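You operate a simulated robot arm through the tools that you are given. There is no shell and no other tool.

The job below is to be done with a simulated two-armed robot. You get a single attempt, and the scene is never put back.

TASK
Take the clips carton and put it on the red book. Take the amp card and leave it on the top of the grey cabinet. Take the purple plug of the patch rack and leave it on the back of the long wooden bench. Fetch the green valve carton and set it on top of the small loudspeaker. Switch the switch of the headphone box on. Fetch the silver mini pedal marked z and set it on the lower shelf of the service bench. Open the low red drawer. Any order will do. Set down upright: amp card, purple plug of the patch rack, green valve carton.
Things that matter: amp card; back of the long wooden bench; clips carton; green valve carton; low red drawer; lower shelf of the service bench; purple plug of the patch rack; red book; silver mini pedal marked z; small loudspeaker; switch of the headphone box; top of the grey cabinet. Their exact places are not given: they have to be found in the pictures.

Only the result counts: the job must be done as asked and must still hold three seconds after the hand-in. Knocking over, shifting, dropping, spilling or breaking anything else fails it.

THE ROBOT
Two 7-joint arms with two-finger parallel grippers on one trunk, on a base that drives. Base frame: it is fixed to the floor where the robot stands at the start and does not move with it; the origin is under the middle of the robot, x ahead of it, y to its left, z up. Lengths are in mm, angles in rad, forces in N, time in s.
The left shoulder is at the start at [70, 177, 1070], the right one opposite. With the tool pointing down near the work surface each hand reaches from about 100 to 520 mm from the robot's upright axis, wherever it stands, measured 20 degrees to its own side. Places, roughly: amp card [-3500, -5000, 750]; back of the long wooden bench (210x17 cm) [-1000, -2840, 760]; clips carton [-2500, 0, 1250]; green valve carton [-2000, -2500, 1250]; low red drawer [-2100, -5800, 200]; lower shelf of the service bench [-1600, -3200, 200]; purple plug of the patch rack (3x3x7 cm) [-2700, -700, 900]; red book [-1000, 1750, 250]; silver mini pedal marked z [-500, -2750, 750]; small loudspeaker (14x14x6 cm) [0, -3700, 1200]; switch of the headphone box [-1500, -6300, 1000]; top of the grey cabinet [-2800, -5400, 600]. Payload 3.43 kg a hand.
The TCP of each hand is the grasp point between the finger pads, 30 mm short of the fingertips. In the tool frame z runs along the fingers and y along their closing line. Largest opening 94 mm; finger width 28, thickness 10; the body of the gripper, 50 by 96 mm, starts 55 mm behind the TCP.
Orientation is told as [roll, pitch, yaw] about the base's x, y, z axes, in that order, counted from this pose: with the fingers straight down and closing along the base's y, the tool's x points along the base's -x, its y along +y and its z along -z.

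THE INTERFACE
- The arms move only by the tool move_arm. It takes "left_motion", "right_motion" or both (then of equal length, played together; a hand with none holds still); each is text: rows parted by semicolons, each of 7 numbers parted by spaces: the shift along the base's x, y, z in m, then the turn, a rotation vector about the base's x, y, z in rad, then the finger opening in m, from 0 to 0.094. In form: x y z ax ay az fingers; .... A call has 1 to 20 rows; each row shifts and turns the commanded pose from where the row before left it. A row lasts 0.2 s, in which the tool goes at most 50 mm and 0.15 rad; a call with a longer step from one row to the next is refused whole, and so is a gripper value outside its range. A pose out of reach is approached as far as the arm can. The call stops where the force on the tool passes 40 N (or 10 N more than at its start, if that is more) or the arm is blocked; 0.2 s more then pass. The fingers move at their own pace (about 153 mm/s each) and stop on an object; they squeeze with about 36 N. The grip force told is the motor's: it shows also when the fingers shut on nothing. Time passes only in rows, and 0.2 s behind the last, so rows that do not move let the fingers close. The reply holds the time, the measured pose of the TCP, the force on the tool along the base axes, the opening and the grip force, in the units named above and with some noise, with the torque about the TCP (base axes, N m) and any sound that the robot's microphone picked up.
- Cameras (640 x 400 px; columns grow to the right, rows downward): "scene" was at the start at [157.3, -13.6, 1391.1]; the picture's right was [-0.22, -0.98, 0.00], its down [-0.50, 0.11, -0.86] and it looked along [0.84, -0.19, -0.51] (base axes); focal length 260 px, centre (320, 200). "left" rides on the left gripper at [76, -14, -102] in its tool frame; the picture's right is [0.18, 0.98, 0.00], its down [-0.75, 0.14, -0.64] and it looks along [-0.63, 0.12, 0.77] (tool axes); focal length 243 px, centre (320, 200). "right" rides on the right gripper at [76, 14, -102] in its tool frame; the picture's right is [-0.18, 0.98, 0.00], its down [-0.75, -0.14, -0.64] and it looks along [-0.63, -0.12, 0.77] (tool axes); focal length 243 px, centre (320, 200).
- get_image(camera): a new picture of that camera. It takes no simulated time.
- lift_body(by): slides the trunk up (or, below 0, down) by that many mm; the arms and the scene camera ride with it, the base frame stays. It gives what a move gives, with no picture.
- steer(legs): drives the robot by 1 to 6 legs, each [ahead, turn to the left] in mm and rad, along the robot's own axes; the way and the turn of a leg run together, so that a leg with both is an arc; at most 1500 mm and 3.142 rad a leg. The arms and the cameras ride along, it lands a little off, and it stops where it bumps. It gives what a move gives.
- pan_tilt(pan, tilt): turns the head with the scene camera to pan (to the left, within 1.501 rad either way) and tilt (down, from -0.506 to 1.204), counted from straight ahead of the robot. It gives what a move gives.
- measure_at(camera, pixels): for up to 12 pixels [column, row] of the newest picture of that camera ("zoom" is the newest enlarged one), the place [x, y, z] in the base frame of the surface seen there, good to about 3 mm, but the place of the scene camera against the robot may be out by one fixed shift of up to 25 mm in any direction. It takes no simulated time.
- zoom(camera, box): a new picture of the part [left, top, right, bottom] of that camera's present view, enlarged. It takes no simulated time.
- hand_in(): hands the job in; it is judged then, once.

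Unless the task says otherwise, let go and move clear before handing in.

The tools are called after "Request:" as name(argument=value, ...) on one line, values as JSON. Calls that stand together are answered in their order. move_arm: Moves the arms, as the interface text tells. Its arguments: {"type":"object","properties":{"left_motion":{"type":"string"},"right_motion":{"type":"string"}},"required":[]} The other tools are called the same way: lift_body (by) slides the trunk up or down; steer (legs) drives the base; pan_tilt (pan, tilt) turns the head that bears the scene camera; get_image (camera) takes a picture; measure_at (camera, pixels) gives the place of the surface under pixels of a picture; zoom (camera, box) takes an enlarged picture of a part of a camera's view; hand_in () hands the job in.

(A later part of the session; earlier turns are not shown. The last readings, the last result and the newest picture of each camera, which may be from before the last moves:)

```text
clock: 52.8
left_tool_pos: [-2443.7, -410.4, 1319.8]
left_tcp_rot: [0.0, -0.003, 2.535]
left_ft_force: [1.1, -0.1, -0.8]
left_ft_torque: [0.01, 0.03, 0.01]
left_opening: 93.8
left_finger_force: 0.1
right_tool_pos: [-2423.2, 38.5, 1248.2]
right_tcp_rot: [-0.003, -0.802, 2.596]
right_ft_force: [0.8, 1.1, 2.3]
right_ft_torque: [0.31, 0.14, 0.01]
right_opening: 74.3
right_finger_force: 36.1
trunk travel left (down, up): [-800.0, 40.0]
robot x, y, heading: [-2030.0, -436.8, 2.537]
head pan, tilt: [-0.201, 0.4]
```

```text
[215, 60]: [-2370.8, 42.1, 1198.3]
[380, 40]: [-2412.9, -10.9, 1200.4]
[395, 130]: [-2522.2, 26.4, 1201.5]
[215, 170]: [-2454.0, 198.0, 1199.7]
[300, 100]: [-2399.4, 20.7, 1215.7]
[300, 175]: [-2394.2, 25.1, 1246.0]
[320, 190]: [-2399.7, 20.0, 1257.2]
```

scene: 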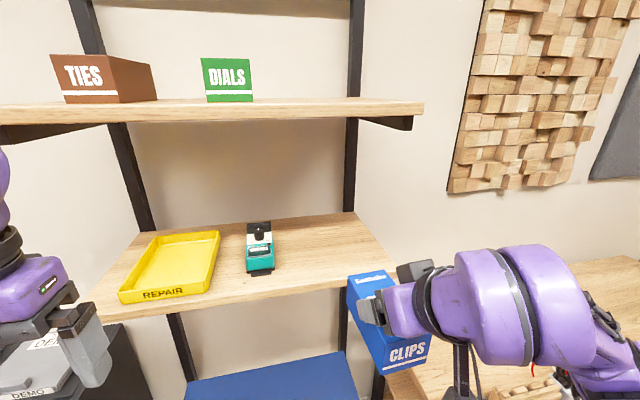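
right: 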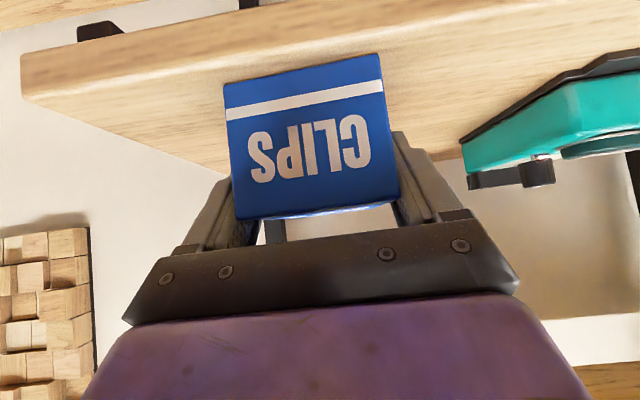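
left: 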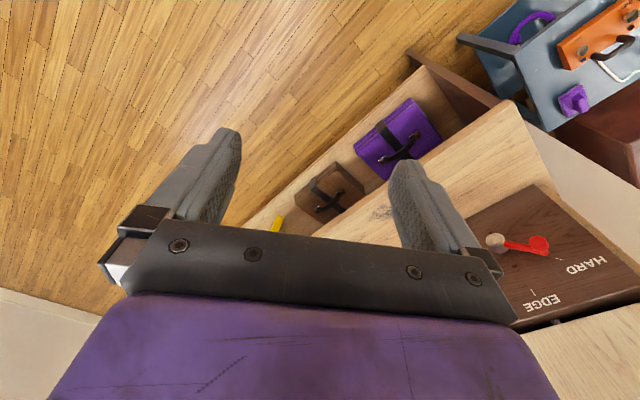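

Still 74 with the pads well placed, so the carton may simply be that wide. I'll lift just 12 mm and check whether it comes along.

Request:
move_arm(right_motion="0 0 0.004 0 0 0 0.03; 0 0 0.004 0 0 0 0.03; 0 0 0.004 0 0 0 0.03; 0 0 0 0 0 0 0.03")

Request:
get_image(camera="right")

Request:
measure_at(camera="right", pixels=[[250, 90], [300, 100], [300, 175], [320, 190], [240, 190], [390, 170]])

```text
clock: 53.8
left_tool_pos: [-2443.9, -410.3, 1320.3]
left_tcp_rot: [0.0, 0.001, 2.534]
left_ft_force: [-0.3, 0.3, -0.6]
left_ft_torque: [-0.03, 0.0, -0.01]
left_opening: 94.0
left_finger_force: 0.0
right_tool_pos: [-2425.2, 36.6, 1260.9]
right_tcp_rot: [-0.002, -0.798, 2.596]
right_ft_force: [-0.1, -0.1, -2.5]
right_ft_torque: [-0.05, -0.07, -0.02]
right_opening: 74.1
right_finger_force: 36.2
trunk travel left (down, up): [-800.0, 40.0]
robot x, y, heading: [-2031.1, -435.9, 2.536]
head pan, tilt: [-0.201, 0.4]
```

```text
taken
```

right: 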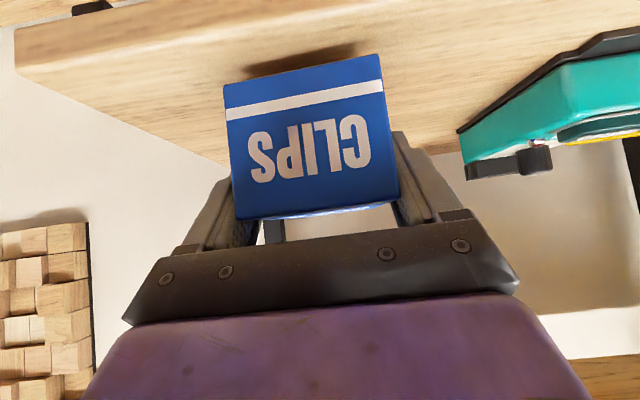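

```text
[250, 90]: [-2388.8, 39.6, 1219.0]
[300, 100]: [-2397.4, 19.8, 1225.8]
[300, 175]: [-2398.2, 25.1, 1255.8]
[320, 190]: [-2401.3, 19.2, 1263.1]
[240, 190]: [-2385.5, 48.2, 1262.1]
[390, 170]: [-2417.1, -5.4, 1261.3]
```

It lifts with the hand now (shadow beneath, same pose in the image). Lifting a bit more and retracting slowly.

Request:
move_arm(right_motion="0 0 0.005 0 0 0 0.03; 0 0 0.008 0 0 0 0.03; 0 0 0.008 0 0 0 0.03; 0.01 -0.006 0 0 0 0 0.03; 0.018 -0.011 0 0 0 0 0.03; 0.02 -0.012 0 0 0 0 0.03; 0.02 -0.012 0 0 0 0 0.03; 0.02 -0.012 0 0 0 0 0.03; 0.02 -0.012 0 0 0 0 0.03")

Request:
get_image(camera="right")

```text
clock: 55.8
left_tool_pos: [-2443.9, -411.8, 1320.8]
left_tcp_rot: [-0.001, -0.002, 2.534]
left_ft_force: [0.4, 0.2, -0.4]
left_ft_torque: [0.0, 0.03, 0.02]
left_opening: 94.1
left_finger_force: 0.0
right_tool_pos: [-2315.1, -28.4, 1282.9]
right_tcp_rot: [-0.001, -0.798, 2.595]
right_ft_force: [0.4, -0.5, -2.2]
right_ft_torque: [-0.06, -0.07, -0.03]
right_opening: 74.2
right_finger_force: 36.3
trunk travel left (down, up): [-800.0, 40.0]
robot x, y, heading: [-2030.2, -433.4, 2.534]
head pan, tilt: [-0.201, 0.4]
```

```text
taken
```

right: 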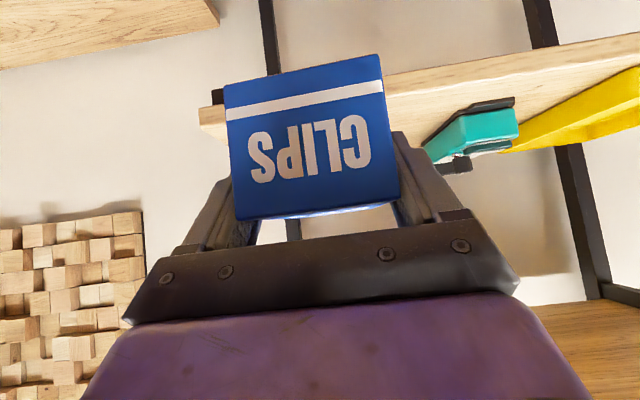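

The carton rides firmly. Next I fetch the purple plug with the left hand: back off, lower the trunk, shift ~390 mm left along the wall and face the patch rack.

Request:
steer(legs=[[-170, 0]])

Request:
lift_body(by=-100)

Request:
steer(legs=[[0, 1.57], [390, 0], [0, -1.53]])

Request:
pan_tilt(pan=0.3, tilt=0.6)

Request:
get_image(camera="scene")

Request:
get_image(camera="right")

Request:
get_image(camera="left")

```text
clock: 57.3
left_tool_pos: [-2305.1, -506.2, 1319.6]
left_tcp_rot: [0.0, 0.001, 2.53]
left_ft_force: [-0.9, -0.2, -0.4]
left_ft_torque: [-0.01, 0.0, 0.02]
left_opening: 93.9
left_finger_force: 0.1
right_tool_pos: [-2177.3, -124.0, 1281.2]
right_tcp_rot: [-0.002, -0.794, 2.592]
right_ft_force: [0.0, -0.2, -2.3]
right_ft_torque: [-0.06, -0.07, 0.01]
right_opening: 74.4
right_finger_force: 35.7
trunk travel left (down, up): [-800.0, 40.0]
robot x, y, heading: [-1889.1, -529.7, 2.538]
head pan, tilt: [-0.201, 0.4]
```

```text
clock: 58.6
left_tool_pos: [-2303.1, -508.0, 1221.2]
left_tcp_rot: [-0.001, -0.001, 2.532]
left_ft_force: [0.6, -0.1, -0.1]
left_ft_torque: [-0.03, -0.01, 0.01]
left_opening: 93.9
left_finger_force: 0.1
right_tool_pos: [-2173.3, -125.7, 1181.9]
right_tcp_rot: [-0.002, -0.799, 2.59]
right_ft_force: [0.3, 0.3, -2.1]
right_ft_torque: [-0.07, -0.08, -0.02]
right_opening: 74.2
right_finger_force: 36.1
trunk travel left (down, up): [-700.0, 140.0]
robot x, y, heading: [-1888.7, -537.5, 2.531]
head pan, tilt: [-0.201, 0.4]
```

```text
clock: 68.7
left_tool_pos: [-2528.9, -842.7, 1219.1]
left_tcp_rot: [0.0, 0.001, 2.56]
left_ft_force: [-0.5, 0.2, 0.0]
left_ft_torque: [0.01, -0.03, 0.0]
left_opening: 94.1
left_finger_force: 0.1
right_tool_pos: [-2412.7, -455.3, 1182.2]
right_tcp_rot: [-0.003, -0.799, 2.621]
right_ft_force: [0.6, 0.6, -2.2]
right_ft_torque: [-0.05, -0.07, -0.01]
right_opening: 73.9
right_finger_force: 36.0
trunk travel left (down, up): [-700.0, 140.0]
robot x, y, heading: [-2117.9, -852.8, 2.563]
head pan, tilt: [-0.201, 0.4]
```

```text
clock: 69.6
left_tool_pos: [-2527.7, -842.2, 1220.1]
left_tcp_rot: [-0.002, 0.001, 2.558]
left_ft_force: [0.8, -0.2, -0.2]
left_ft_torque: [0.0, -0.03, 0.0]
left_opening: 94.0
left_finger_force: 0.1
right_tool_pos: [-2411.1, -456.2, 1183.2]
right_tcp_rot: [-0.002, -0.799, 2.618]
right_ft_force: [0.7, -0.3, -1.6]
right_ft_torque: [-0.07, -0.08, -0.01]
right_opening: 73.9
right_finger_force: 35.9
trunk travel left (down, up): [-700.0, 140.0]
robot x, y, heading: [-2119.5, -858.4, 2.559]
head pan, tilt: [0.3, 0.6]
```

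```text
taken
```

scene: 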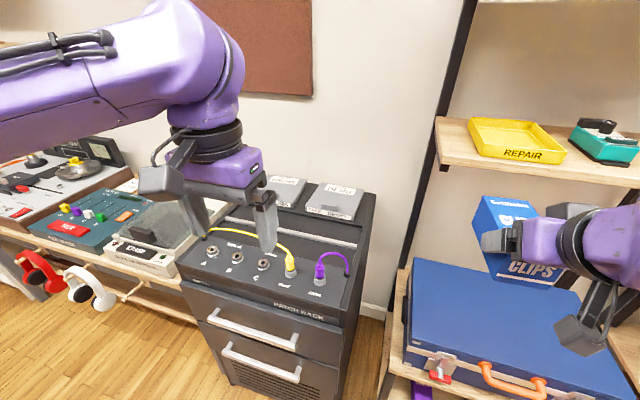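

```text
taken
```

right: 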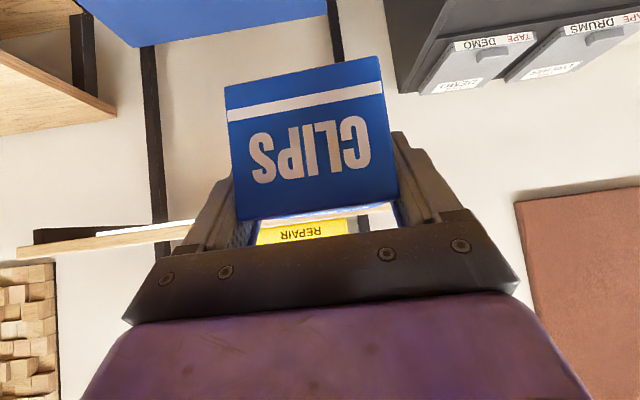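

```text
taken
```

left: 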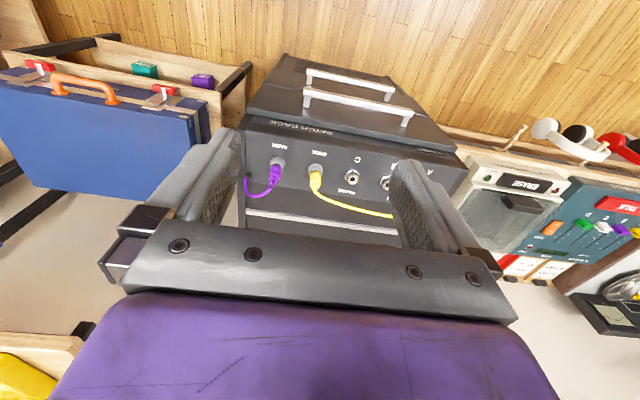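

The left hand camera sees the purple plug at (276,172) with its cable going to a grommet at (246,184). Measuring.

Request:
zoom(camera="left", box=[220, 110, 420, 235])

Request:
measure_at(camera="left", pixels=[[278, 162], [276, 173], [274, 180], [271, 186], [260, 194], [247, 184], [247, 178], [316, 170], [314, 182], [300, 160]])

Request:
zoom(camera="scene", box=[240, 200, 400, 320])

```text
3.20 times, centred on (320, 172) of left
```

zoom: 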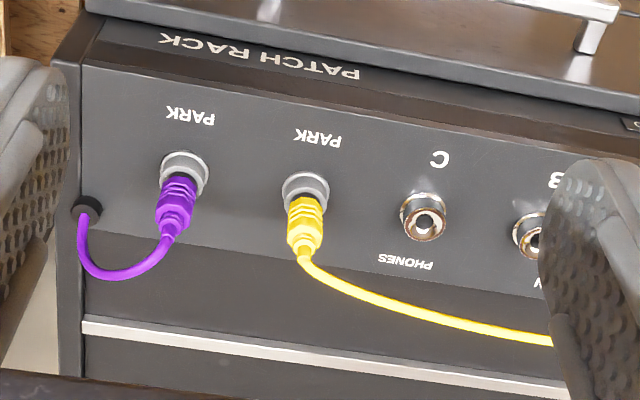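

```text
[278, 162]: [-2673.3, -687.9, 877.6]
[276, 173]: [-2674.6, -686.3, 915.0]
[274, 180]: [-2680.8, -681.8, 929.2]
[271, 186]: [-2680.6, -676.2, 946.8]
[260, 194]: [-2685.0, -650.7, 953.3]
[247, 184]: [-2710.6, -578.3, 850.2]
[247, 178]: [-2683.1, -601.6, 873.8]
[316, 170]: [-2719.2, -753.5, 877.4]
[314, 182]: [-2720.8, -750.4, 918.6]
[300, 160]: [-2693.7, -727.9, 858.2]
```

```text
3.33 times, centred on (320, 260) of scene
```

zoom: 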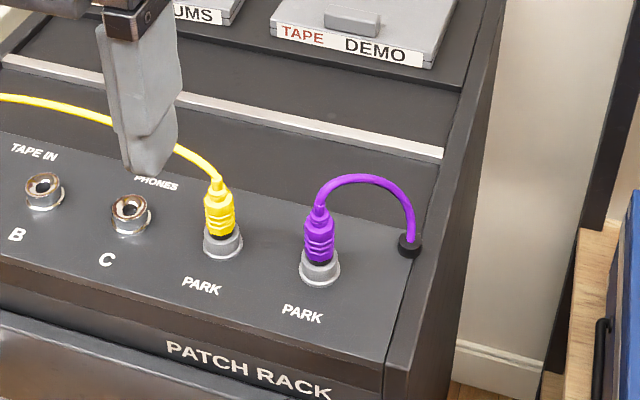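

Plug centre is about (-2682,-678), z 880–935, cable arching along the wall direction. I'll retract the carton hand a bit and drive 90 mm closer.

Request:
move_arm(right_motion="0.0167 -0.011 0 0 0 0 0.03; 0.0167 -0.011 0 0 0 0 0.03; 0.0167 -0.011 0 0 0 0 0.03; 0.0167 -0.011 0 0 0 0 0.03")

Request:
steer(legs=[[95, 0]])

```text
clock: 70.6
left_tool_pos: [-2529.2, -841.8, 1220.8]
left_tcp_rot: [-0.001, 0.0, 2.56]
left_ft_force: [0.4, 0.1, -0.7]
left_ft_torque: [-0.01, 0.04, 0.02]
left_opening: 94.0
left_finger_force: 0.1
right_tool_pos: [-2346.9, -492.8, 1183.9]
right_tcp_rot: [-0.003, -0.799, 2.621]
right_ft_force: [-1.1, -0.4, -1.6]
right_ft_torque: [-0.03, -0.09, -0.01]
right_opening: 74.3
right_finger_force: 36.2
right hand out of reach, approached as far as the arm can: row 4
trunk travel left (down, up): [-700.0, 140.0]
robot x, y, heading: [-2115.0, -857.2, 2.558]
head pan, tilt: [0.3, 0.6]
```

```text
clock: 71.7
left_tool_pos: [-2606.8, -790.1, 1219.6]
left_tcp_rot: [0.0, -0.003, 2.556]
left_ft_force: [-0.5, 0.1, 0.3]
left_ft_torque: [0.01, -0.03, 0.02]
left_opening: 94.1
left_finger_force: 0.0
right_tool_pos: [-2425.1, -441.4, 1183.8]
right_tcp_rot: [-0.002, -0.799, 2.622]
right_ft_force: [-0.3, 0.3, -2.8]
right_ft_torque: [-0.08, -0.1, -0.02]
right_opening: 74.2
right_finger_force: 35.8
trunk travel left (down, up): [-700.0, 140.0]
robot x, y, heading: [-2193.3, -806.6, 2.558]
head pan, tilt: [0.3, 0.6]
```

Now rotating the left hand -90° so its fingers close front-to-back and moving it above the plug at z≈1000.

Request:
move_arm(left_motion="-0.0068 0.0102 -0.018 0 0 -0.1427 0.094; -0.0068 0.0102 -0.018 0 0 -0.1427 0.094; -0.0068 0.0102 -0.018 0 0 -0.1427 0.094; -0.0068 0.0102 -0.018 0 0 -0.1427 0.094; -0.0068 0.0102 -0.018 0 0 -0.1427 0.094; -0.0068 0.0102 -0.018 0 0 -0.1427 0.094; -0.0068 0.0102 -0.018 0 0 -0.1427 0.094; -0.0068 0.0102 -0.018 0 0 -0.1427 0.094; -0.0068 0.0102 -0.018 0 0 -0.1427 0.094; -0.0068 0.0102 -0.018 0 0 -0.1427 0.094; -0.0068 0.0102 -0.018 0 0 -0.1427 0.094; 0 0 0 0 0 0 0.094")

Request:
get_image(camera="left")

Request:
get_image(camera="scene")

```text
clock: 74.3
left_tool_pos: [-2681.1, -679.7, 1022.1]
left_tcp_rot: [0.001, -0.001, 0.986]
left_ft_force: [-0.1, -0.2, -0.1]
left_ft_torque: [-0.03, 0.0, -0.04]
left_opening: 94.1
left_finger_force: 0.1
right_tool_pos: [-2425.5, -442.7, 1182.8]
right_tcp_rot: [-0.003, -0.8, 2.623]
right_ft_force: [-0.1, 0.4, -1.9]
right_ft_torque: [-0.06, -0.05, 0.01]
right_opening: 74.2
right_finger_force: 35.8
trunk travel left (down, up): [-700.0, 140.0]
robot x, y, heading: [-2194.7, -806.5, 2.555]
head pan, tilt: [0.3, 0.6]
```

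```text
taken
```

left: 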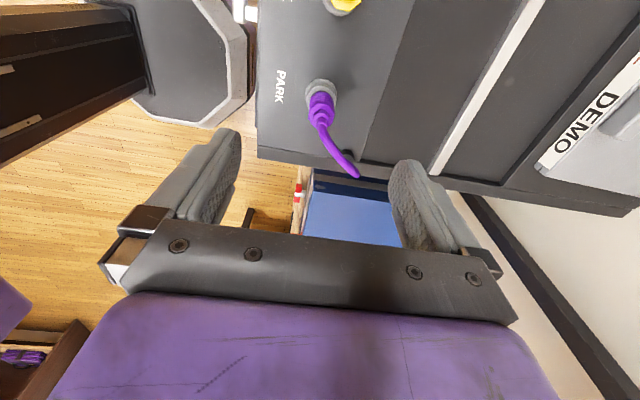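

```text
taken
```

scene: 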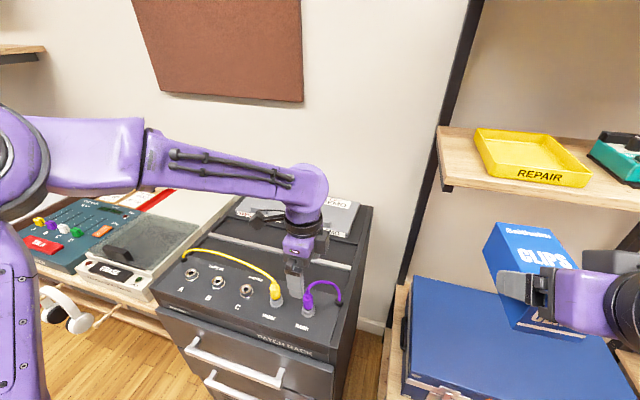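

The hand is over the rack; the plug appears at (320,105). Measuring for exact centring.

Request:
zoom(camera="left", box=[240, 50, 400, 190])

Request:
measure_at(camera="left", pixels=[[313, 98], [321, 98], [332, 98], [318, 108], [322, 118], [322, 125], [335, 150], [355, 175], [320, 88]])

```text
2.86 times, centred on (320, 120) of left
```

zoom: 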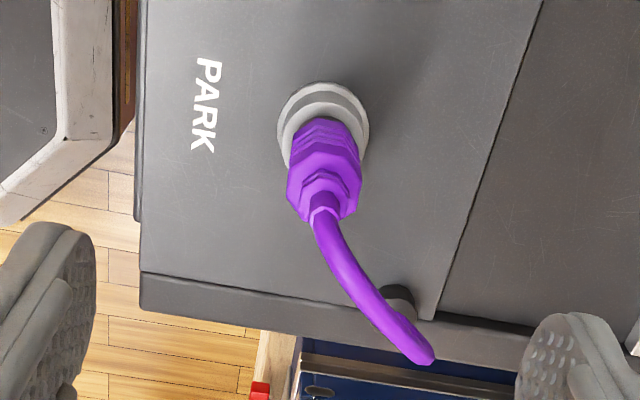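

```text
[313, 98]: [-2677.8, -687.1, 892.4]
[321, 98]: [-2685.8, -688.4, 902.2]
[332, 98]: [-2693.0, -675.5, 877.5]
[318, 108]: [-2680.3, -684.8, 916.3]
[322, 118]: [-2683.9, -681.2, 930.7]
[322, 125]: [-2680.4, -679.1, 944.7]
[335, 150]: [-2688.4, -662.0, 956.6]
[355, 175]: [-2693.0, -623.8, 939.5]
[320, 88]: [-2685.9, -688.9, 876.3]
```

Centred within 2 mm. Lowering to z≈912 and closing.

Request:
move_arm(left_motion="-0.002 0 -0.03 0 0 0 0.094; 0 0 -0.03 0 0 0 0.094; 0 0 -0.03 0 0 0 0.094; 0 0 -0.02 0 0 0 0.094; 0 0 0 0 0 0 0.01; 0 0 0 0 0 0 0.01; 0 0 0 0 0 0 0.01; 0 0 0 0 0 0 0.01")

Request:
get_image(camera="left")

Request:
get_image(camera="scene")

```text
clock: 76.1
left_tool_pos: [-2684.5, -679.6, 909.9]
left_tcp_rot: [0.001, 0.001, 0.989]
left_ft_force: [0.6, -0.1, -1.2]
left_ft_torque: [0.0, -0.01, -0.01]
left_opening: 21.4
left_finger_force: 35.4
right_tool_pos: [-2425.9, -440.9, 1183.5]
right_tcp_rot: [-0.001, -0.8, 2.623]
right_ft_force: [-0.3, -0.4, -2.2]
right_ft_torque: [-0.03, -0.08, 0.02]
right_opening: 74.1
right_finger_force: 36.1
trunk travel left (down, up): [-700.0, 140.0]
robot x, y, heading: [-2193.8, -804.4, 2.557]
head pan, tilt: [0.3, 0.6]
```

```text
taken
```

left: 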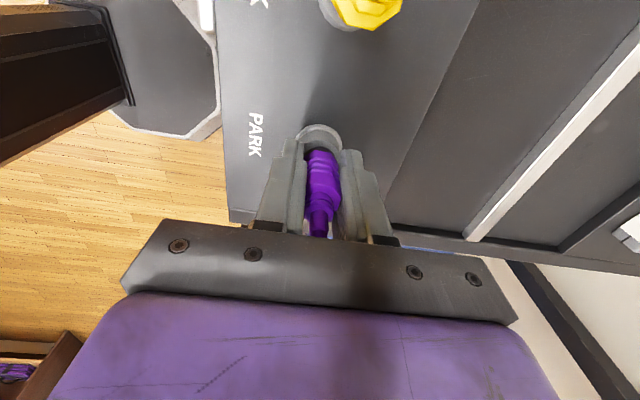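

```text
taken
```

scene: 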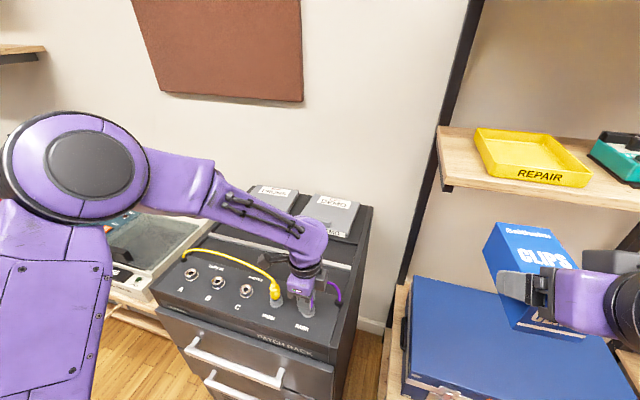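

Plug gripped (opening 21). Pulling straight up.

Request:
move_arm(left_motion="0 0 0.008 0 0 0 0.005; 0 0 0.01 0 0 0 0.005; 0 0 0.012 0 0 0 0.005; 0 0 0.015 0 0 0 0.005; 0 0 0.015 0 0 0 0.005; 0 0 0.02 0 0 0 0.005; 0 0 0.02 0 0 0 0.005")

Request:
get_image(camera="left")

Request:
get_image(camera="scene")

```text
clock: 77.7
left_tool_pos: [-2681.2, -677.2, 1012.4]
left_tcp_rot: [0.001, -0.001, 0.986]
left_ft_force: [0.1, 0.9, 0.2]
left_ft_torque: [-0.03, 0.02, 0.05]
left_opening: 21.4
left_finger_force: 36.0
right_tool_pos: [-2423.4, -442.8, 1184.0]
right_tcp_rot: [-0.001, -0.798, 2.624]
right_ft_force: [0.1, 0.1, -1.5]
right_ft_torque: [-0.1, -0.04, 0.02]
right_opening: 74.2
right_finger_force: 36.1
trunk travel left (down, up): [-700.0, 140.0]
robot x, y, heading: [-2192.9, -805.1, 2.555]
head pan, tilt: [0.3, 0.6]
```

```text
taken
```

left: 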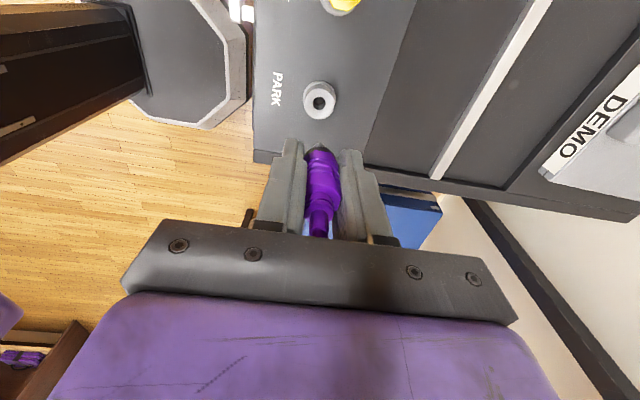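

```text
taken
```

scene: 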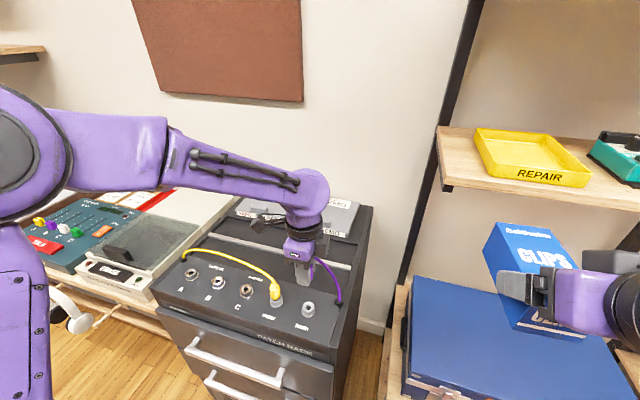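

The plug is out of its socket (320,98); the cable still shows to the grommet. I'll lift more and retract to see how the cable behaves.

Request:
move_arm(left_motion="0.01 -0.01 0.03 0 0 0 0.005; 0.01 -0.01 0.03 0 0 0 0.005; 0.01 -0.015 0.03 0 0 0 0.005; 0.01 -0.02 0.03 0 0 0 0.005; 0.01 -0.02 0.03 0 0 0 0.005; 0.01 -0.02 0.03 0 0 0 0.005; 0.01 -0.02 0.02 0 0 0 0.005")

Request:
get_image(camera="left")

Request:
get_image(camera="scene")

```text
clock: 79.3
left_tool_pos: [-2613.0, -795.0, 1211.8]
left_tcp_rot: [0.001, -0.002, 0.987]
left_ft_force: [0.5, -0.1, 0.3]
left_ft_torque: [0.07, 0.01, -0.01]
left_opening: 21.2
left_finger_force: 36.0
right_tool_pos: [-2425.7, -443.9, 1183.8]
right_tcp_rot: [-0.001, -0.799, 2.624]
right_ft_force: [0.0, 0.0, -2.5]
right_ft_torque: [-0.05, -0.08, -0.03]
right_opening: 74.0
right_finger_force: 36.1
trunk travel left (down, up): [-700.0, 140.0]
robot x, y, heading: [-2190.8, -805.3, 2.559]
head pan, tilt: [0.3, 0.6]
```

```text
taken
```

left: 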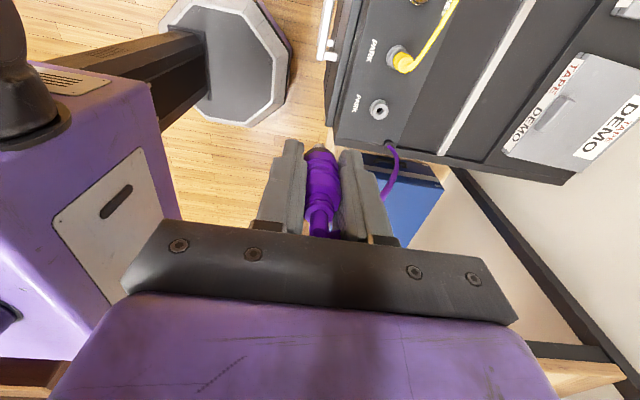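

```text
taken
```

scene: 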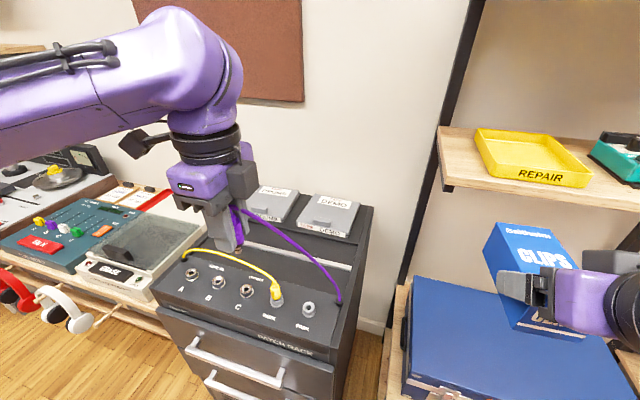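

The cable just pays out with no force on the hand. The robot's own octagonal base shows at (230,60); I'll measure its size for clearance planning.

Request:
measure_at(camera="left", pixels=[[160, 30], [200, 118], [285, 85], [288, 40], [262, 5], [245, 110], [140, 100]])

Request:
steer(legs=[[-250, 0]])

Request:
pan_tilt(pan=-1.5, tilt=0.6)

Request:
get_image(camera="scene")

Request:
get_image(camera="left")

```text
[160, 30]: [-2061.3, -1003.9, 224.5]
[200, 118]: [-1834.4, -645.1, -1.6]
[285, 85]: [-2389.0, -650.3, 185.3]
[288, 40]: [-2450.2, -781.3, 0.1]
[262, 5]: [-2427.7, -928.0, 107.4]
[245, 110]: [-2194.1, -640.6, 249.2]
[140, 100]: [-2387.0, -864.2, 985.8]
```

```text
clock: 81.1
left_tool_pos: [-2407.8, -929.2, 1211.6]
left_tcp_rot: [-0.002, 0.0, 0.989]
left_ft_force: [-0.3, 0.2, -0.2]
left_ft_torque: [-0.03, 0.01, 0.01]
left_opening: 21.2
left_finger_force: 35.7
right_tool_pos: [-2220.9, -576.3, 1183.8]
right_tcp_rot: [-0.001, -0.799, 2.623]
right_ft_force: [0.9, 1.1, -2.6]
right_ft_torque: [-0.04, -0.06, 0.0]
right_opening: 74.1
right_finger_force: 35.6
trunk travel left (down, up): [-700.0, 140.0]
robot x, y, heading: [-1992.1, -942.5, 2.554]
head pan, tilt: [0.3, 0.6]
```

```text
clock: 82.9
left_tool_pos: [-2407.6, -929.2, 1212.2]
left_tcp_rot: [-0.001, 0.0, 0.987]
left_ft_force: [0.0, -0.8, -0.2]
left_ft_torque: [-0.01, -0.03, 0.01]
left_opening: 21.4
left_finger_force: 35.9
right_tool_pos: [-2220.6, -576.2, 1184.0]
right_tcp_rot: [-0.002, -0.8, 2.624]
right_ft_force: [-0.2, 0.1, -2.3]
right_ft_torque: [-0.03, -0.07, -0.02]
right_opening: 74.0
right_finger_force: 35.3
trunk travel left (down, up): [-700.0, 140.0]
robot x, y, heading: [-1989.0, -940.8, 2.561]
head pan, tilt: [-1.499, 0.6]
```

```text
taken
```

scene: 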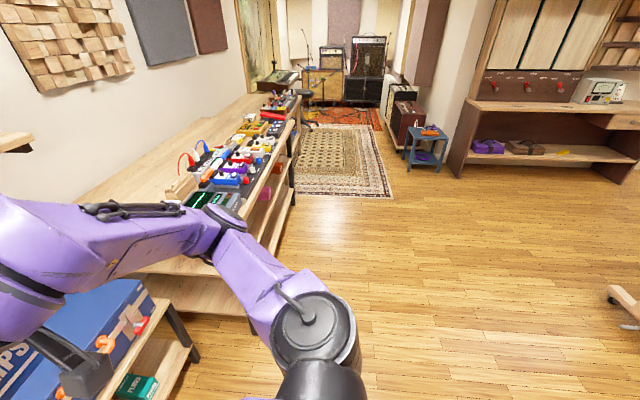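

```text
taken
```

left: 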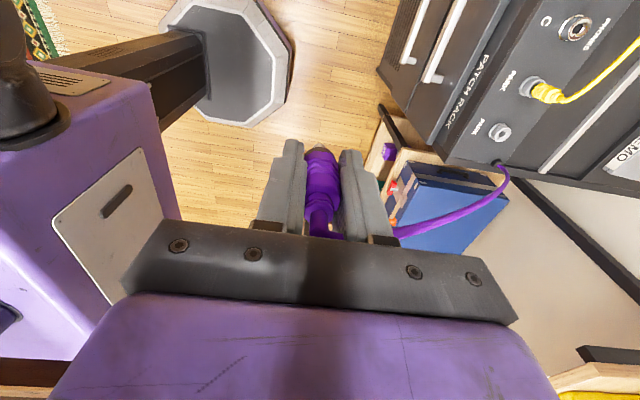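

Base radius is ~250 mm. I'll take the plug straight to the long bench first (so the cable crosses open floor), turning left to look that way.

Request:
steer(legs=[[0, 1.4]])

Request:
pan_tilt(pan=0.9, tilt=0.3)

Request:
get_image(camera="scene")

Request:
get_image(camera="left")

Request:
pan_tilt(pan=-0.2, tilt=0.3)

Request:
get_image(camera="scene")

```text
clock: 86.8
left_tool_pos: [-2068.6, -1352.6, 1211.7]
left_tcp_rot: [0.0, 0.0, 2.395]
left_ft_force: [0.1, -0.2, -0.6]
left_ft_torque: [-0.01, -0.01, -0.02]
left_opening: 21.3
left_finger_force: 36.3
right_tool_pos: [-2386.1, -1110.3, 1182.0]
right_tcp_rot: [-0.002, -0.799, -2.252]
right_ft_force: [0.8, 0.0, -2.3]
right_ft_torque: [0.06, -0.04, -0.02]
right_opening: 73.9
right_finger_force: 36.3
trunk travel left (down, up): [-700.0, 140.0]
robot x, y, heading: [-1986.3, -939.9, -2.32]
head pan, tilt: [-1.499, 0.6]
```

```text
clock: 89.0
left_tool_pos: [-2068.1, -1352.0, 1212.0]
left_tcp_rot: [0.0, -0.002, 2.395]
left_ft_force: [-0.1, -0.5, 0.4]
left_ft_torque: [-0.03, -0.01, 0.04]
left_opening: 21.6
left_finger_force: 36.2
right_tool_pos: [-2385.3, -1109.2, 1182.6]
right_tcp_rot: [-0.001, -0.8, -2.253]
right_ft_force: [-0.6, -0.6, -1.9]
right_ft_torque: [0.08, -0.08, 0.03]
right_opening: 73.8
right_finger_force: 36.2
trunk travel left (down, up): [-700.0, 140.0]
robot x, y, heading: [-1985.7, -938.8, -2.321]
head pan, tilt: [0.901, 0.3]
```

```text
taken
```

scene: 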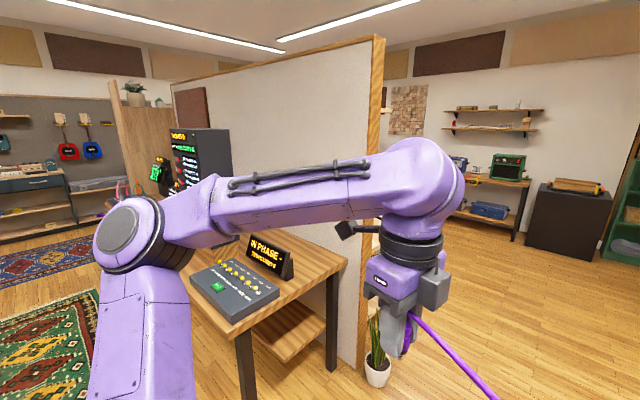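

```text
taken
```

left: 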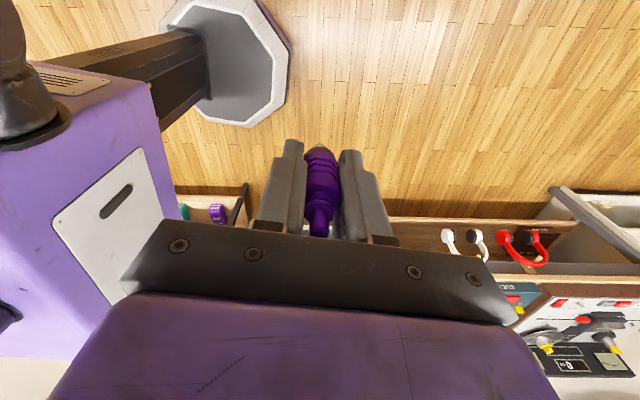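

```text
clock: 90.3
left_tool_pos: [-2070.3, -1351.1, 1210.5]
left_tcp_rot: [-0.002, 0.0, 2.395]
left_ft_force: [0.2, -0.2, 0.2]
left_ft_torque: [-0.03, 0.01, 0.02]
left_opening: 21.2
left_finger_force: 35.8
right_tool_pos: [-2384.7, -1110.3, 1183.6]
right_tcp_rot: [-0.002, -0.8, -2.253]
right_ft_force: [-0.1, -0.4, -2.7]
right_ft_torque: [0.05, -0.04, -0.01]
right_opening: 73.9
right_finger_force: 35.9
trunk travel left (down, up): [-700.0, 140.0]
robot x, y, heading: [-1986.6, -940.4, -2.317]
head pan, tilt: [-0.201, 0.3]
```

```text
taken
```

scene: 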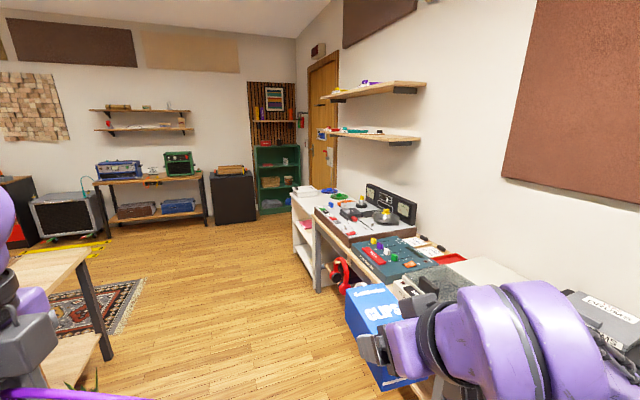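

A long wooden bench with displays runs along a partition wall; that is likely the target. Looking at it in detail.

Request:
pan_tilt(pan=1.45, tilt=0.35)

Request:
get_image(camera="scene")

Request:
measure_at(camera="scene", pixels=[[330, 260], [250, 220], [100, 230], [600, 200], [440, 100], [500, 240], [560, 260]])

Request:
pan_tilt(pan=0.8, tilt=0.5)

Request:
get_image(camera="scene")

Request:
measure_at(camera="scene", pixels=[[350, 280], [410, 190], [410, 280], [330, 150], [240, 280], [360, 190]])

```text
clock: 92.0
left_tool_pos: [-2068.9, -1352.3, 1213.2]
left_tcp_rot: [-0.003, 0.001, 2.395]
left_ft_force: [-0.9, 0.3, -0.7]
left_ft_torque: [0.01, 0.02, 0.0]
left_opening: 21.3
left_finger_force: 35.4
right_tool_pos: [-2385.1, -1111.1, 1183.1]
right_tcp_rot: [-0.002, -0.798, -2.253]
right_ft_force: [1.0, 2.1, -2.5]
right_ft_torque: [0.08, -0.05, 0.0]
right_opening: 74.0
right_finger_force: 36.6
trunk travel left (down, up): [-700.0, 140.0]
robot x, y, heading: [-1987.7, -940.4, -2.319]
head pan, tilt: [1.45, 0.351]
```

```text
taken
```

scene: 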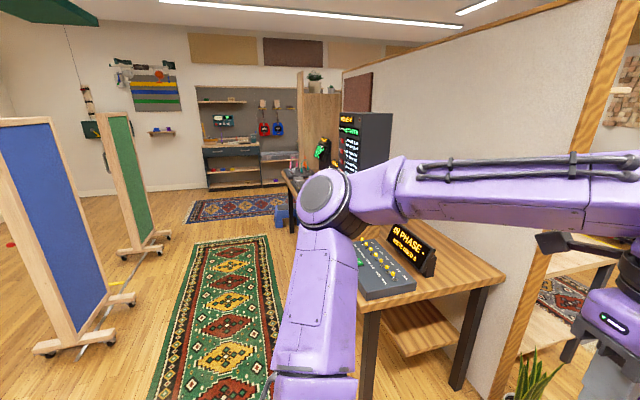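

```text
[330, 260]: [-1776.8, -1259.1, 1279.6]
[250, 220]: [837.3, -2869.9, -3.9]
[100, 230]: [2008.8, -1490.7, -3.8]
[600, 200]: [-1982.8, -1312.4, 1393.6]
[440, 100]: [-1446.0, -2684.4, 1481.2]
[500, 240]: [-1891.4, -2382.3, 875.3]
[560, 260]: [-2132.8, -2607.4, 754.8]
```

```text
clock: 93.0
left_tool_pos: [-2067.9, -1352.0, 1212.2]
left_tcp_rot: [0.0, 0.001, 2.393]
left_ft_force: [0.3, -0.5, -0.8]
left_ft_torque: [0.01, -0.01, 0.01]
left_opening: 21.2
left_finger_force: 35.9
right_tool_pos: [-2384.6, -1110.2, 1183.5]
right_tcp_rot: [-0.001, -0.8, -2.253]
right_ft_force: [-0.8, 0.7, -1.9]
right_ft_torque: [0.07, -0.02, -0.02]
right_opening: 73.9
right_finger_force: 35.9
trunk travel left (down, up): [-700.0, 140.0]
robot x, y, heading: [-1987.9, -941.2, -2.316]
head pan, tilt: [0.799, 0.499]
```

```text
taken
```

scene: 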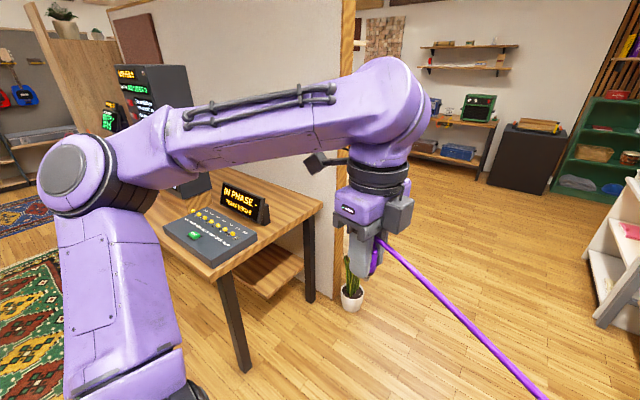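

```text
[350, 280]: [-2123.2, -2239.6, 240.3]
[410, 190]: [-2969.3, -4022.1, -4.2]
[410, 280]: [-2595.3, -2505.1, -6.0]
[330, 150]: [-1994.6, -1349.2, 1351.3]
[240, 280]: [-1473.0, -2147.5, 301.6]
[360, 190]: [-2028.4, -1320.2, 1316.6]
```

The partition and bench run along direction (0.866,-0.5). I'll drive to the open floor in front of the bench and view its top.

Request:
steer(legs=[[0, 1.842], [1150, 0], [0, -1.6]])

Request:
pan_tilt(pan=0, tilt=0.45)

Request:
get_image(camera="scene")

Request:
get_image(camera="left")

```text
clock: 107.3
left_tool_pos: [-924.4, -1860.7, 1212.5]
left_tcp_rot: [-0.002, 0.0, 2.645]
left_ft_force: [-0.4, -0.2, -1.2]
left_ft_torque: [-0.02, -0.02, -0.01]
left_opening: 21.3
left_finger_force: 36.4
right_tool_pos: [-1291.5, -1704.7, 1181.8]
right_tcp_rot: [-0.003, -0.8, -2.004]
right_ft_force: [0.8, -0.5, -2.5]
right_ft_torque: [0.08, -0.04, 0.02]
right_opening: 73.8
right_finger_force: 36.1
trunk travel left (down, up): [-700.0, 140.0]
robot x, y, heading: [-952.4, -1447.2, -2.068]
head pan, tilt: [0.799, 0.499]
```

```text
clock: 108.5
left_tool_pos: [-924.4, -1860.9, 1211.2]
left_tcp_rot: [-0.003, -0.001, 2.643]
left_ft_force: [0.1, 0.2, -0.5]
left_ft_torque: [0.02, -0.02, 0.0]
left_opening: 21.0
left_finger_force: 36.2
right_tool_pos: [-1291.5, -1704.2, 1182.7]
right_tcp_rot: [-0.001, -0.799, -2.003]
right_ft_force: [0.1, 0.5, -2.2]
right_ft_torque: [0.05, -0.04, -0.02]
right_opening: 73.7
right_finger_force: 36.1
trunk travel left (down, up): [-700.0, 140.0]
robot x, y, heading: [-946.1, -1440.2, -2.065]
head pan, tilt: [0.0, 0.45]
```

```text
taken
```

scene: 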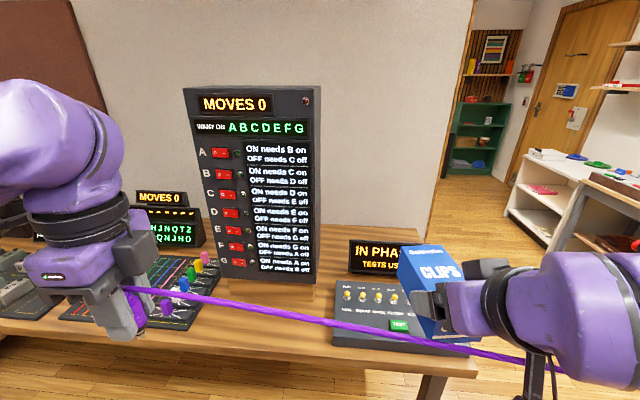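

```text
taken
```

left: 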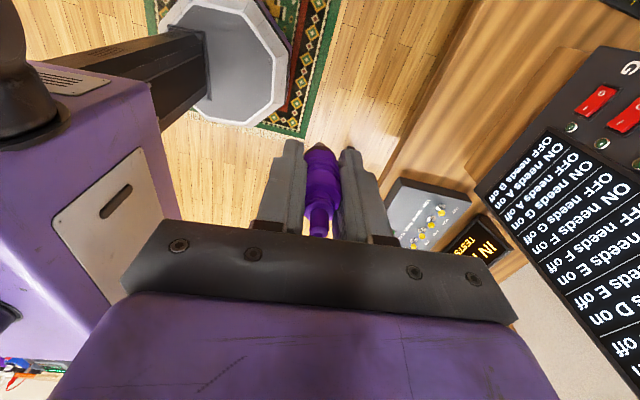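

Between the tall panel (right edge (315,270)) and the IN PHASE box (350,250) the back of the bench looks free. Measuring.

Request:
measure_at(camera="scene", pixels=[[330, 285], [330, 262], [335, 250], [325, 330], [330, 345], [312, 280], [220, 275], [350, 272], [335, 310], [450, 360], [240, 300], [210, 265]])

Request:
zoom(camera="scene", box=[140, 180, 480, 392])

```text
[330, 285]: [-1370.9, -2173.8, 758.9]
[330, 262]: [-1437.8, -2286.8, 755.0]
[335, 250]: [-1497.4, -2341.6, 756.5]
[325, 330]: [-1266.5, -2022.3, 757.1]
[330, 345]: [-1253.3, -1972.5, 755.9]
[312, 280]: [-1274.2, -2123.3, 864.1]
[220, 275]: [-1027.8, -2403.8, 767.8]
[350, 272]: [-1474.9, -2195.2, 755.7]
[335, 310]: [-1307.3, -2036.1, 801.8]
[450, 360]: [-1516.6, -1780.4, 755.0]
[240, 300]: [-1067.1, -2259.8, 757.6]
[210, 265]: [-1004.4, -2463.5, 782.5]
```

```text
1.88 times, centred on (310, 286) of scene
```

zoom: 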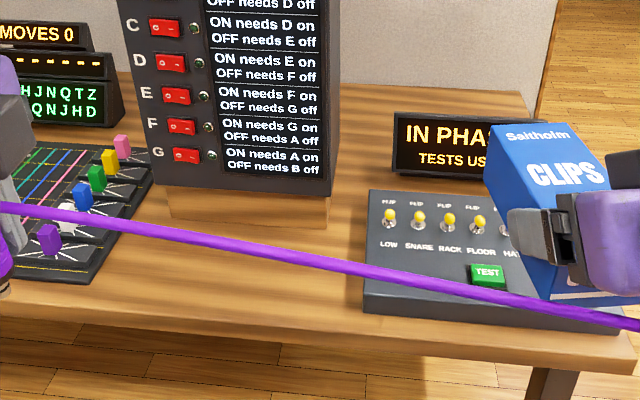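

Bench top is z≈757; its back strip lies ~700 mm from the front edge, too deep from here. I'll go to the bench's open end (IN PHASE side), near the plant, and reach the strip from there.

Request:
steer(legs=[[0, -0.99], [1110, 0], [0, 1.75]])

Request:
pan_tilt(pan=0, tilt=0.5)

Request:
get_image(camera="scene")

Request:
get_image(camera="left")

```text
clock: 114.9
left_tool_pos: [-1955.6, -1755.8, 1215.0]
left_tcp_rot: [0.042, -0.005, 1.654]
left_ft_force: [-2.5, -0.9, 0.1]
left_ft_torque: [0.14, -0.19, -0.01]
left_opening: 21.2
left_finger_force: 36.2
right_tool_pos: [-2054.3, -1357.4, 1209.5]
right_tcp_rot: [-0.144, -0.863, -2.854]
right_ft_force: [-1.6, -1.4, -1.0]
right_ft_torque: [0.05, -0.19, -0.09]
right_opening: 73.9
right_finger_force: 35.8
trunk travel left (down, up): [-700.0, 140.0]
robot x, y, heading: [-1675.7, -1504.4, -2.927]
head pan, tilt: [0.0, 0.45]
stopped in leg 2: the robot was blocked; the commanded pose is now the measured one
```

```text
clock: 115.5
left_tool_pos: [-1993.5, -1755.0, 1214.9]
left_tcp_rot: [0.016, -0.003, 1.658]
left_ft_force: [-0.2, -0.2, -0.7]
left_ft_torque: [0.01, -0.03, -0.04]
left_opening: 21.5
left_finger_force: 35.6
right_tool_pos: [-2077.7, -1363.3, 1195.4]
right_tcp_rot: [-0.103, -0.838, -2.883]
right_ft_force: [-0.3, -0.2, -1.7]
right_ft_torque: [0.03, -0.12, 0.02]
right_opening: 74.2
right_finger_force: 35.5
trunk travel left (down, up): [-700.0, 140.0]
robot x, y, heading: [-1674.1, -1506.5, -2.935]
head pan, tilt: [0.0, 0.499]
```

```text
taken
```

scene: 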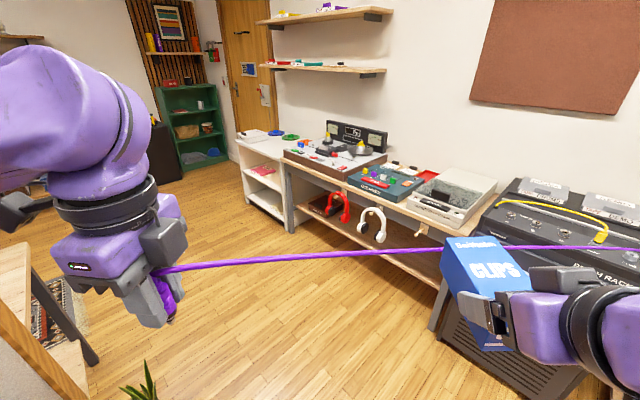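

```text
taken
```

left: 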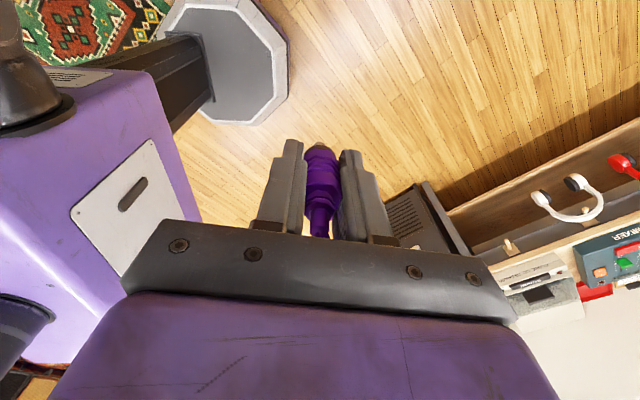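

The drive stopped at (-1675,-1505): the base apparently touched the bench's front leg (leg ~260 mm to my left). I'll look down to the left before moving.

Request:
pan_tilt(pan=1.5, tilt=1.1)

Request:
get_image(camera="scene")

Request:
pan_tilt(pan=1.5, tilt=0.5)

Request:
get_image(camera="scene")

Request:
get_image(camera="right")

```text
clock: 117.1
left_tool_pos: [-1980.0, -1752.1, 1216.7]
left_tcp_rot: [0.028, -0.002, 1.656]
left_ft_force: [-0.6, -0.4, -1.1]
left_ft_torque: [-0.01, -0.01, 0.0]
left_opening: 21.1
left_finger_force: 35.7
right_tool_pos: [-2063.9, -1360.3, 1196.5]
right_tcp_rot: [-0.092, -0.839, -2.895]
right_ft_force: [0.3, -0.3, -2.6]
right_ft_torque: [0.02, -0.09, 0.03]
right_opening: 74.2
right_finger_force: 36.1
trunk travel left (down, up): [-700.0, 140.0]
robot x, y, heading: [-1674.9, -1505.1, -2.936]
head pan, tilt: [1.499, 1.1]
```

```text
taken
```

scene: 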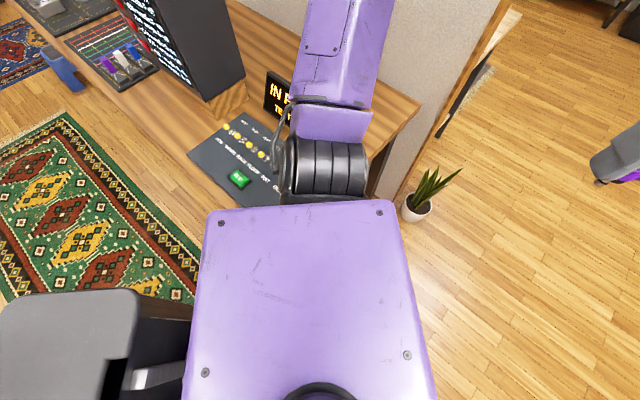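

```text
clock: 118.1
left_tool_pos: [-1978.8, -1750.6, 1217.8]
left_tcp_rot: [0.028, 0.0, 1.656]
left_ft_force: [-0.4, 0.5, -0.6]
left_ft_torque: [-0.01, 0.01, 0.0]
left_opening: 21.3
left_finger_force: 35.8
right_tool_pos: [-2064.2, -1359.7, 1195.7]
right_tcp_rot: [-0.092, -0.841, -2.895]
right_ft_force: [-0.2, -0.5, -2.2]
right_ft_torque: [0.0, -0.09, 0.01]
right_opening: 74.0
right_finger_force: 35.7
trunk travel left (down, up): [-700.0, 140.0]
robot x, y, heading: [-1675.6, -1506.1, -2.937]
head pan, tilt: [1.499, 0.499]
```

```text
taken
```

scene: 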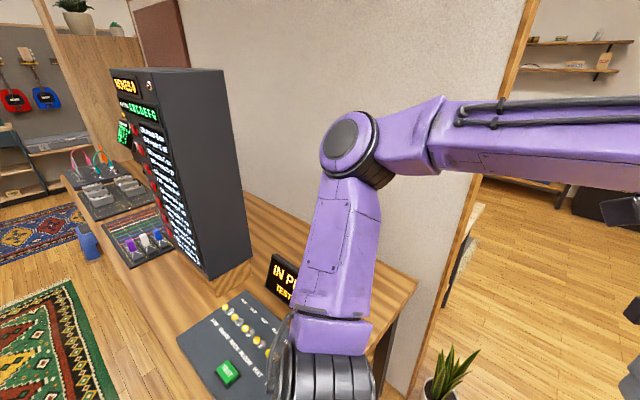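

```text
taken
```

right: 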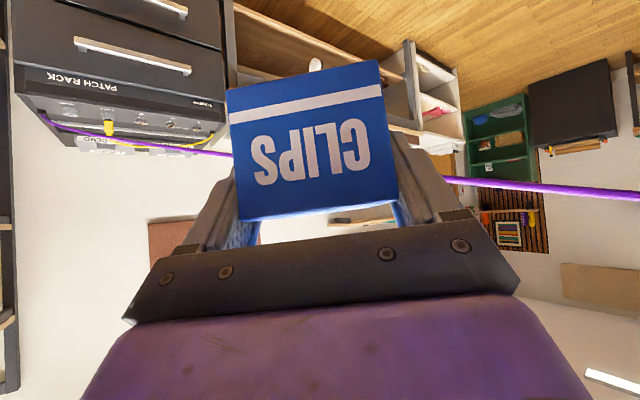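

Bench items look undisturbed. Measuring the bench end and my clearance.

Request:
measure_at(camera="scene", pixels=[[416, 283], [390, 335], [380, 365], [260, 395], [150, 280], [395, 275], [330, 350], [450, 365], [290, 265], [300, 225]])

Request:
zoom(camera="scene", box=[180, 180, 480, 400])

```text
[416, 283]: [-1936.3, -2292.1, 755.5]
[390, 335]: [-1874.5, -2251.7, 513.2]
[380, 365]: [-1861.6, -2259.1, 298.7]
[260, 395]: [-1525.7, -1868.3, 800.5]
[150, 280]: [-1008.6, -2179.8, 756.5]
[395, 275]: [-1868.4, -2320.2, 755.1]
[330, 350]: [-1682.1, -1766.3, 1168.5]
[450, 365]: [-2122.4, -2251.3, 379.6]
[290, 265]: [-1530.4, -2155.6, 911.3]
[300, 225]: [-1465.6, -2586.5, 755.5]
```

```text
1.82 times, centred on (330, 290) of scene
```

zoom: 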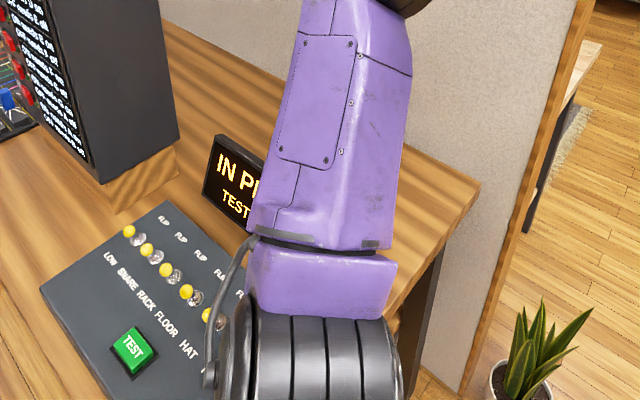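

I'll slip forward past the leg first, then swing clear, and move the carton hand outward to the right.

Request:
steer(legs=[[120, 0], [230, -0.25]])

```text
clock: 120.7
left_tool_pos: [-2379.2, -1713.4, 1217.8]
left_tcp_rot: [0.028, -0.002, 1.407]
left_ft_force: [-0.3, 1.3, -0.5]
left_ft_torque: [0.0, -0.03, 0.0]
left_opening: 21.0
left_finger_force: 36.3
right_tool_pos: [-2363.8, -1312.5, 1196.9]
right_tcp_rot: [-0.092, -0.843, 3.139]
right_ft_force: [0.1, -0.3, -2.4]
right_ft_torque: [-0.04, -0.11, 0.03]
right_opening: 74.1
right_finger_force: 35.6
trunk travel left (down, up): [-700.0, 140.0]
robot x, y, heading: [-2027.7, -1546.5, 3.096]
head pan, tilt: [1.499, 0.499]
```

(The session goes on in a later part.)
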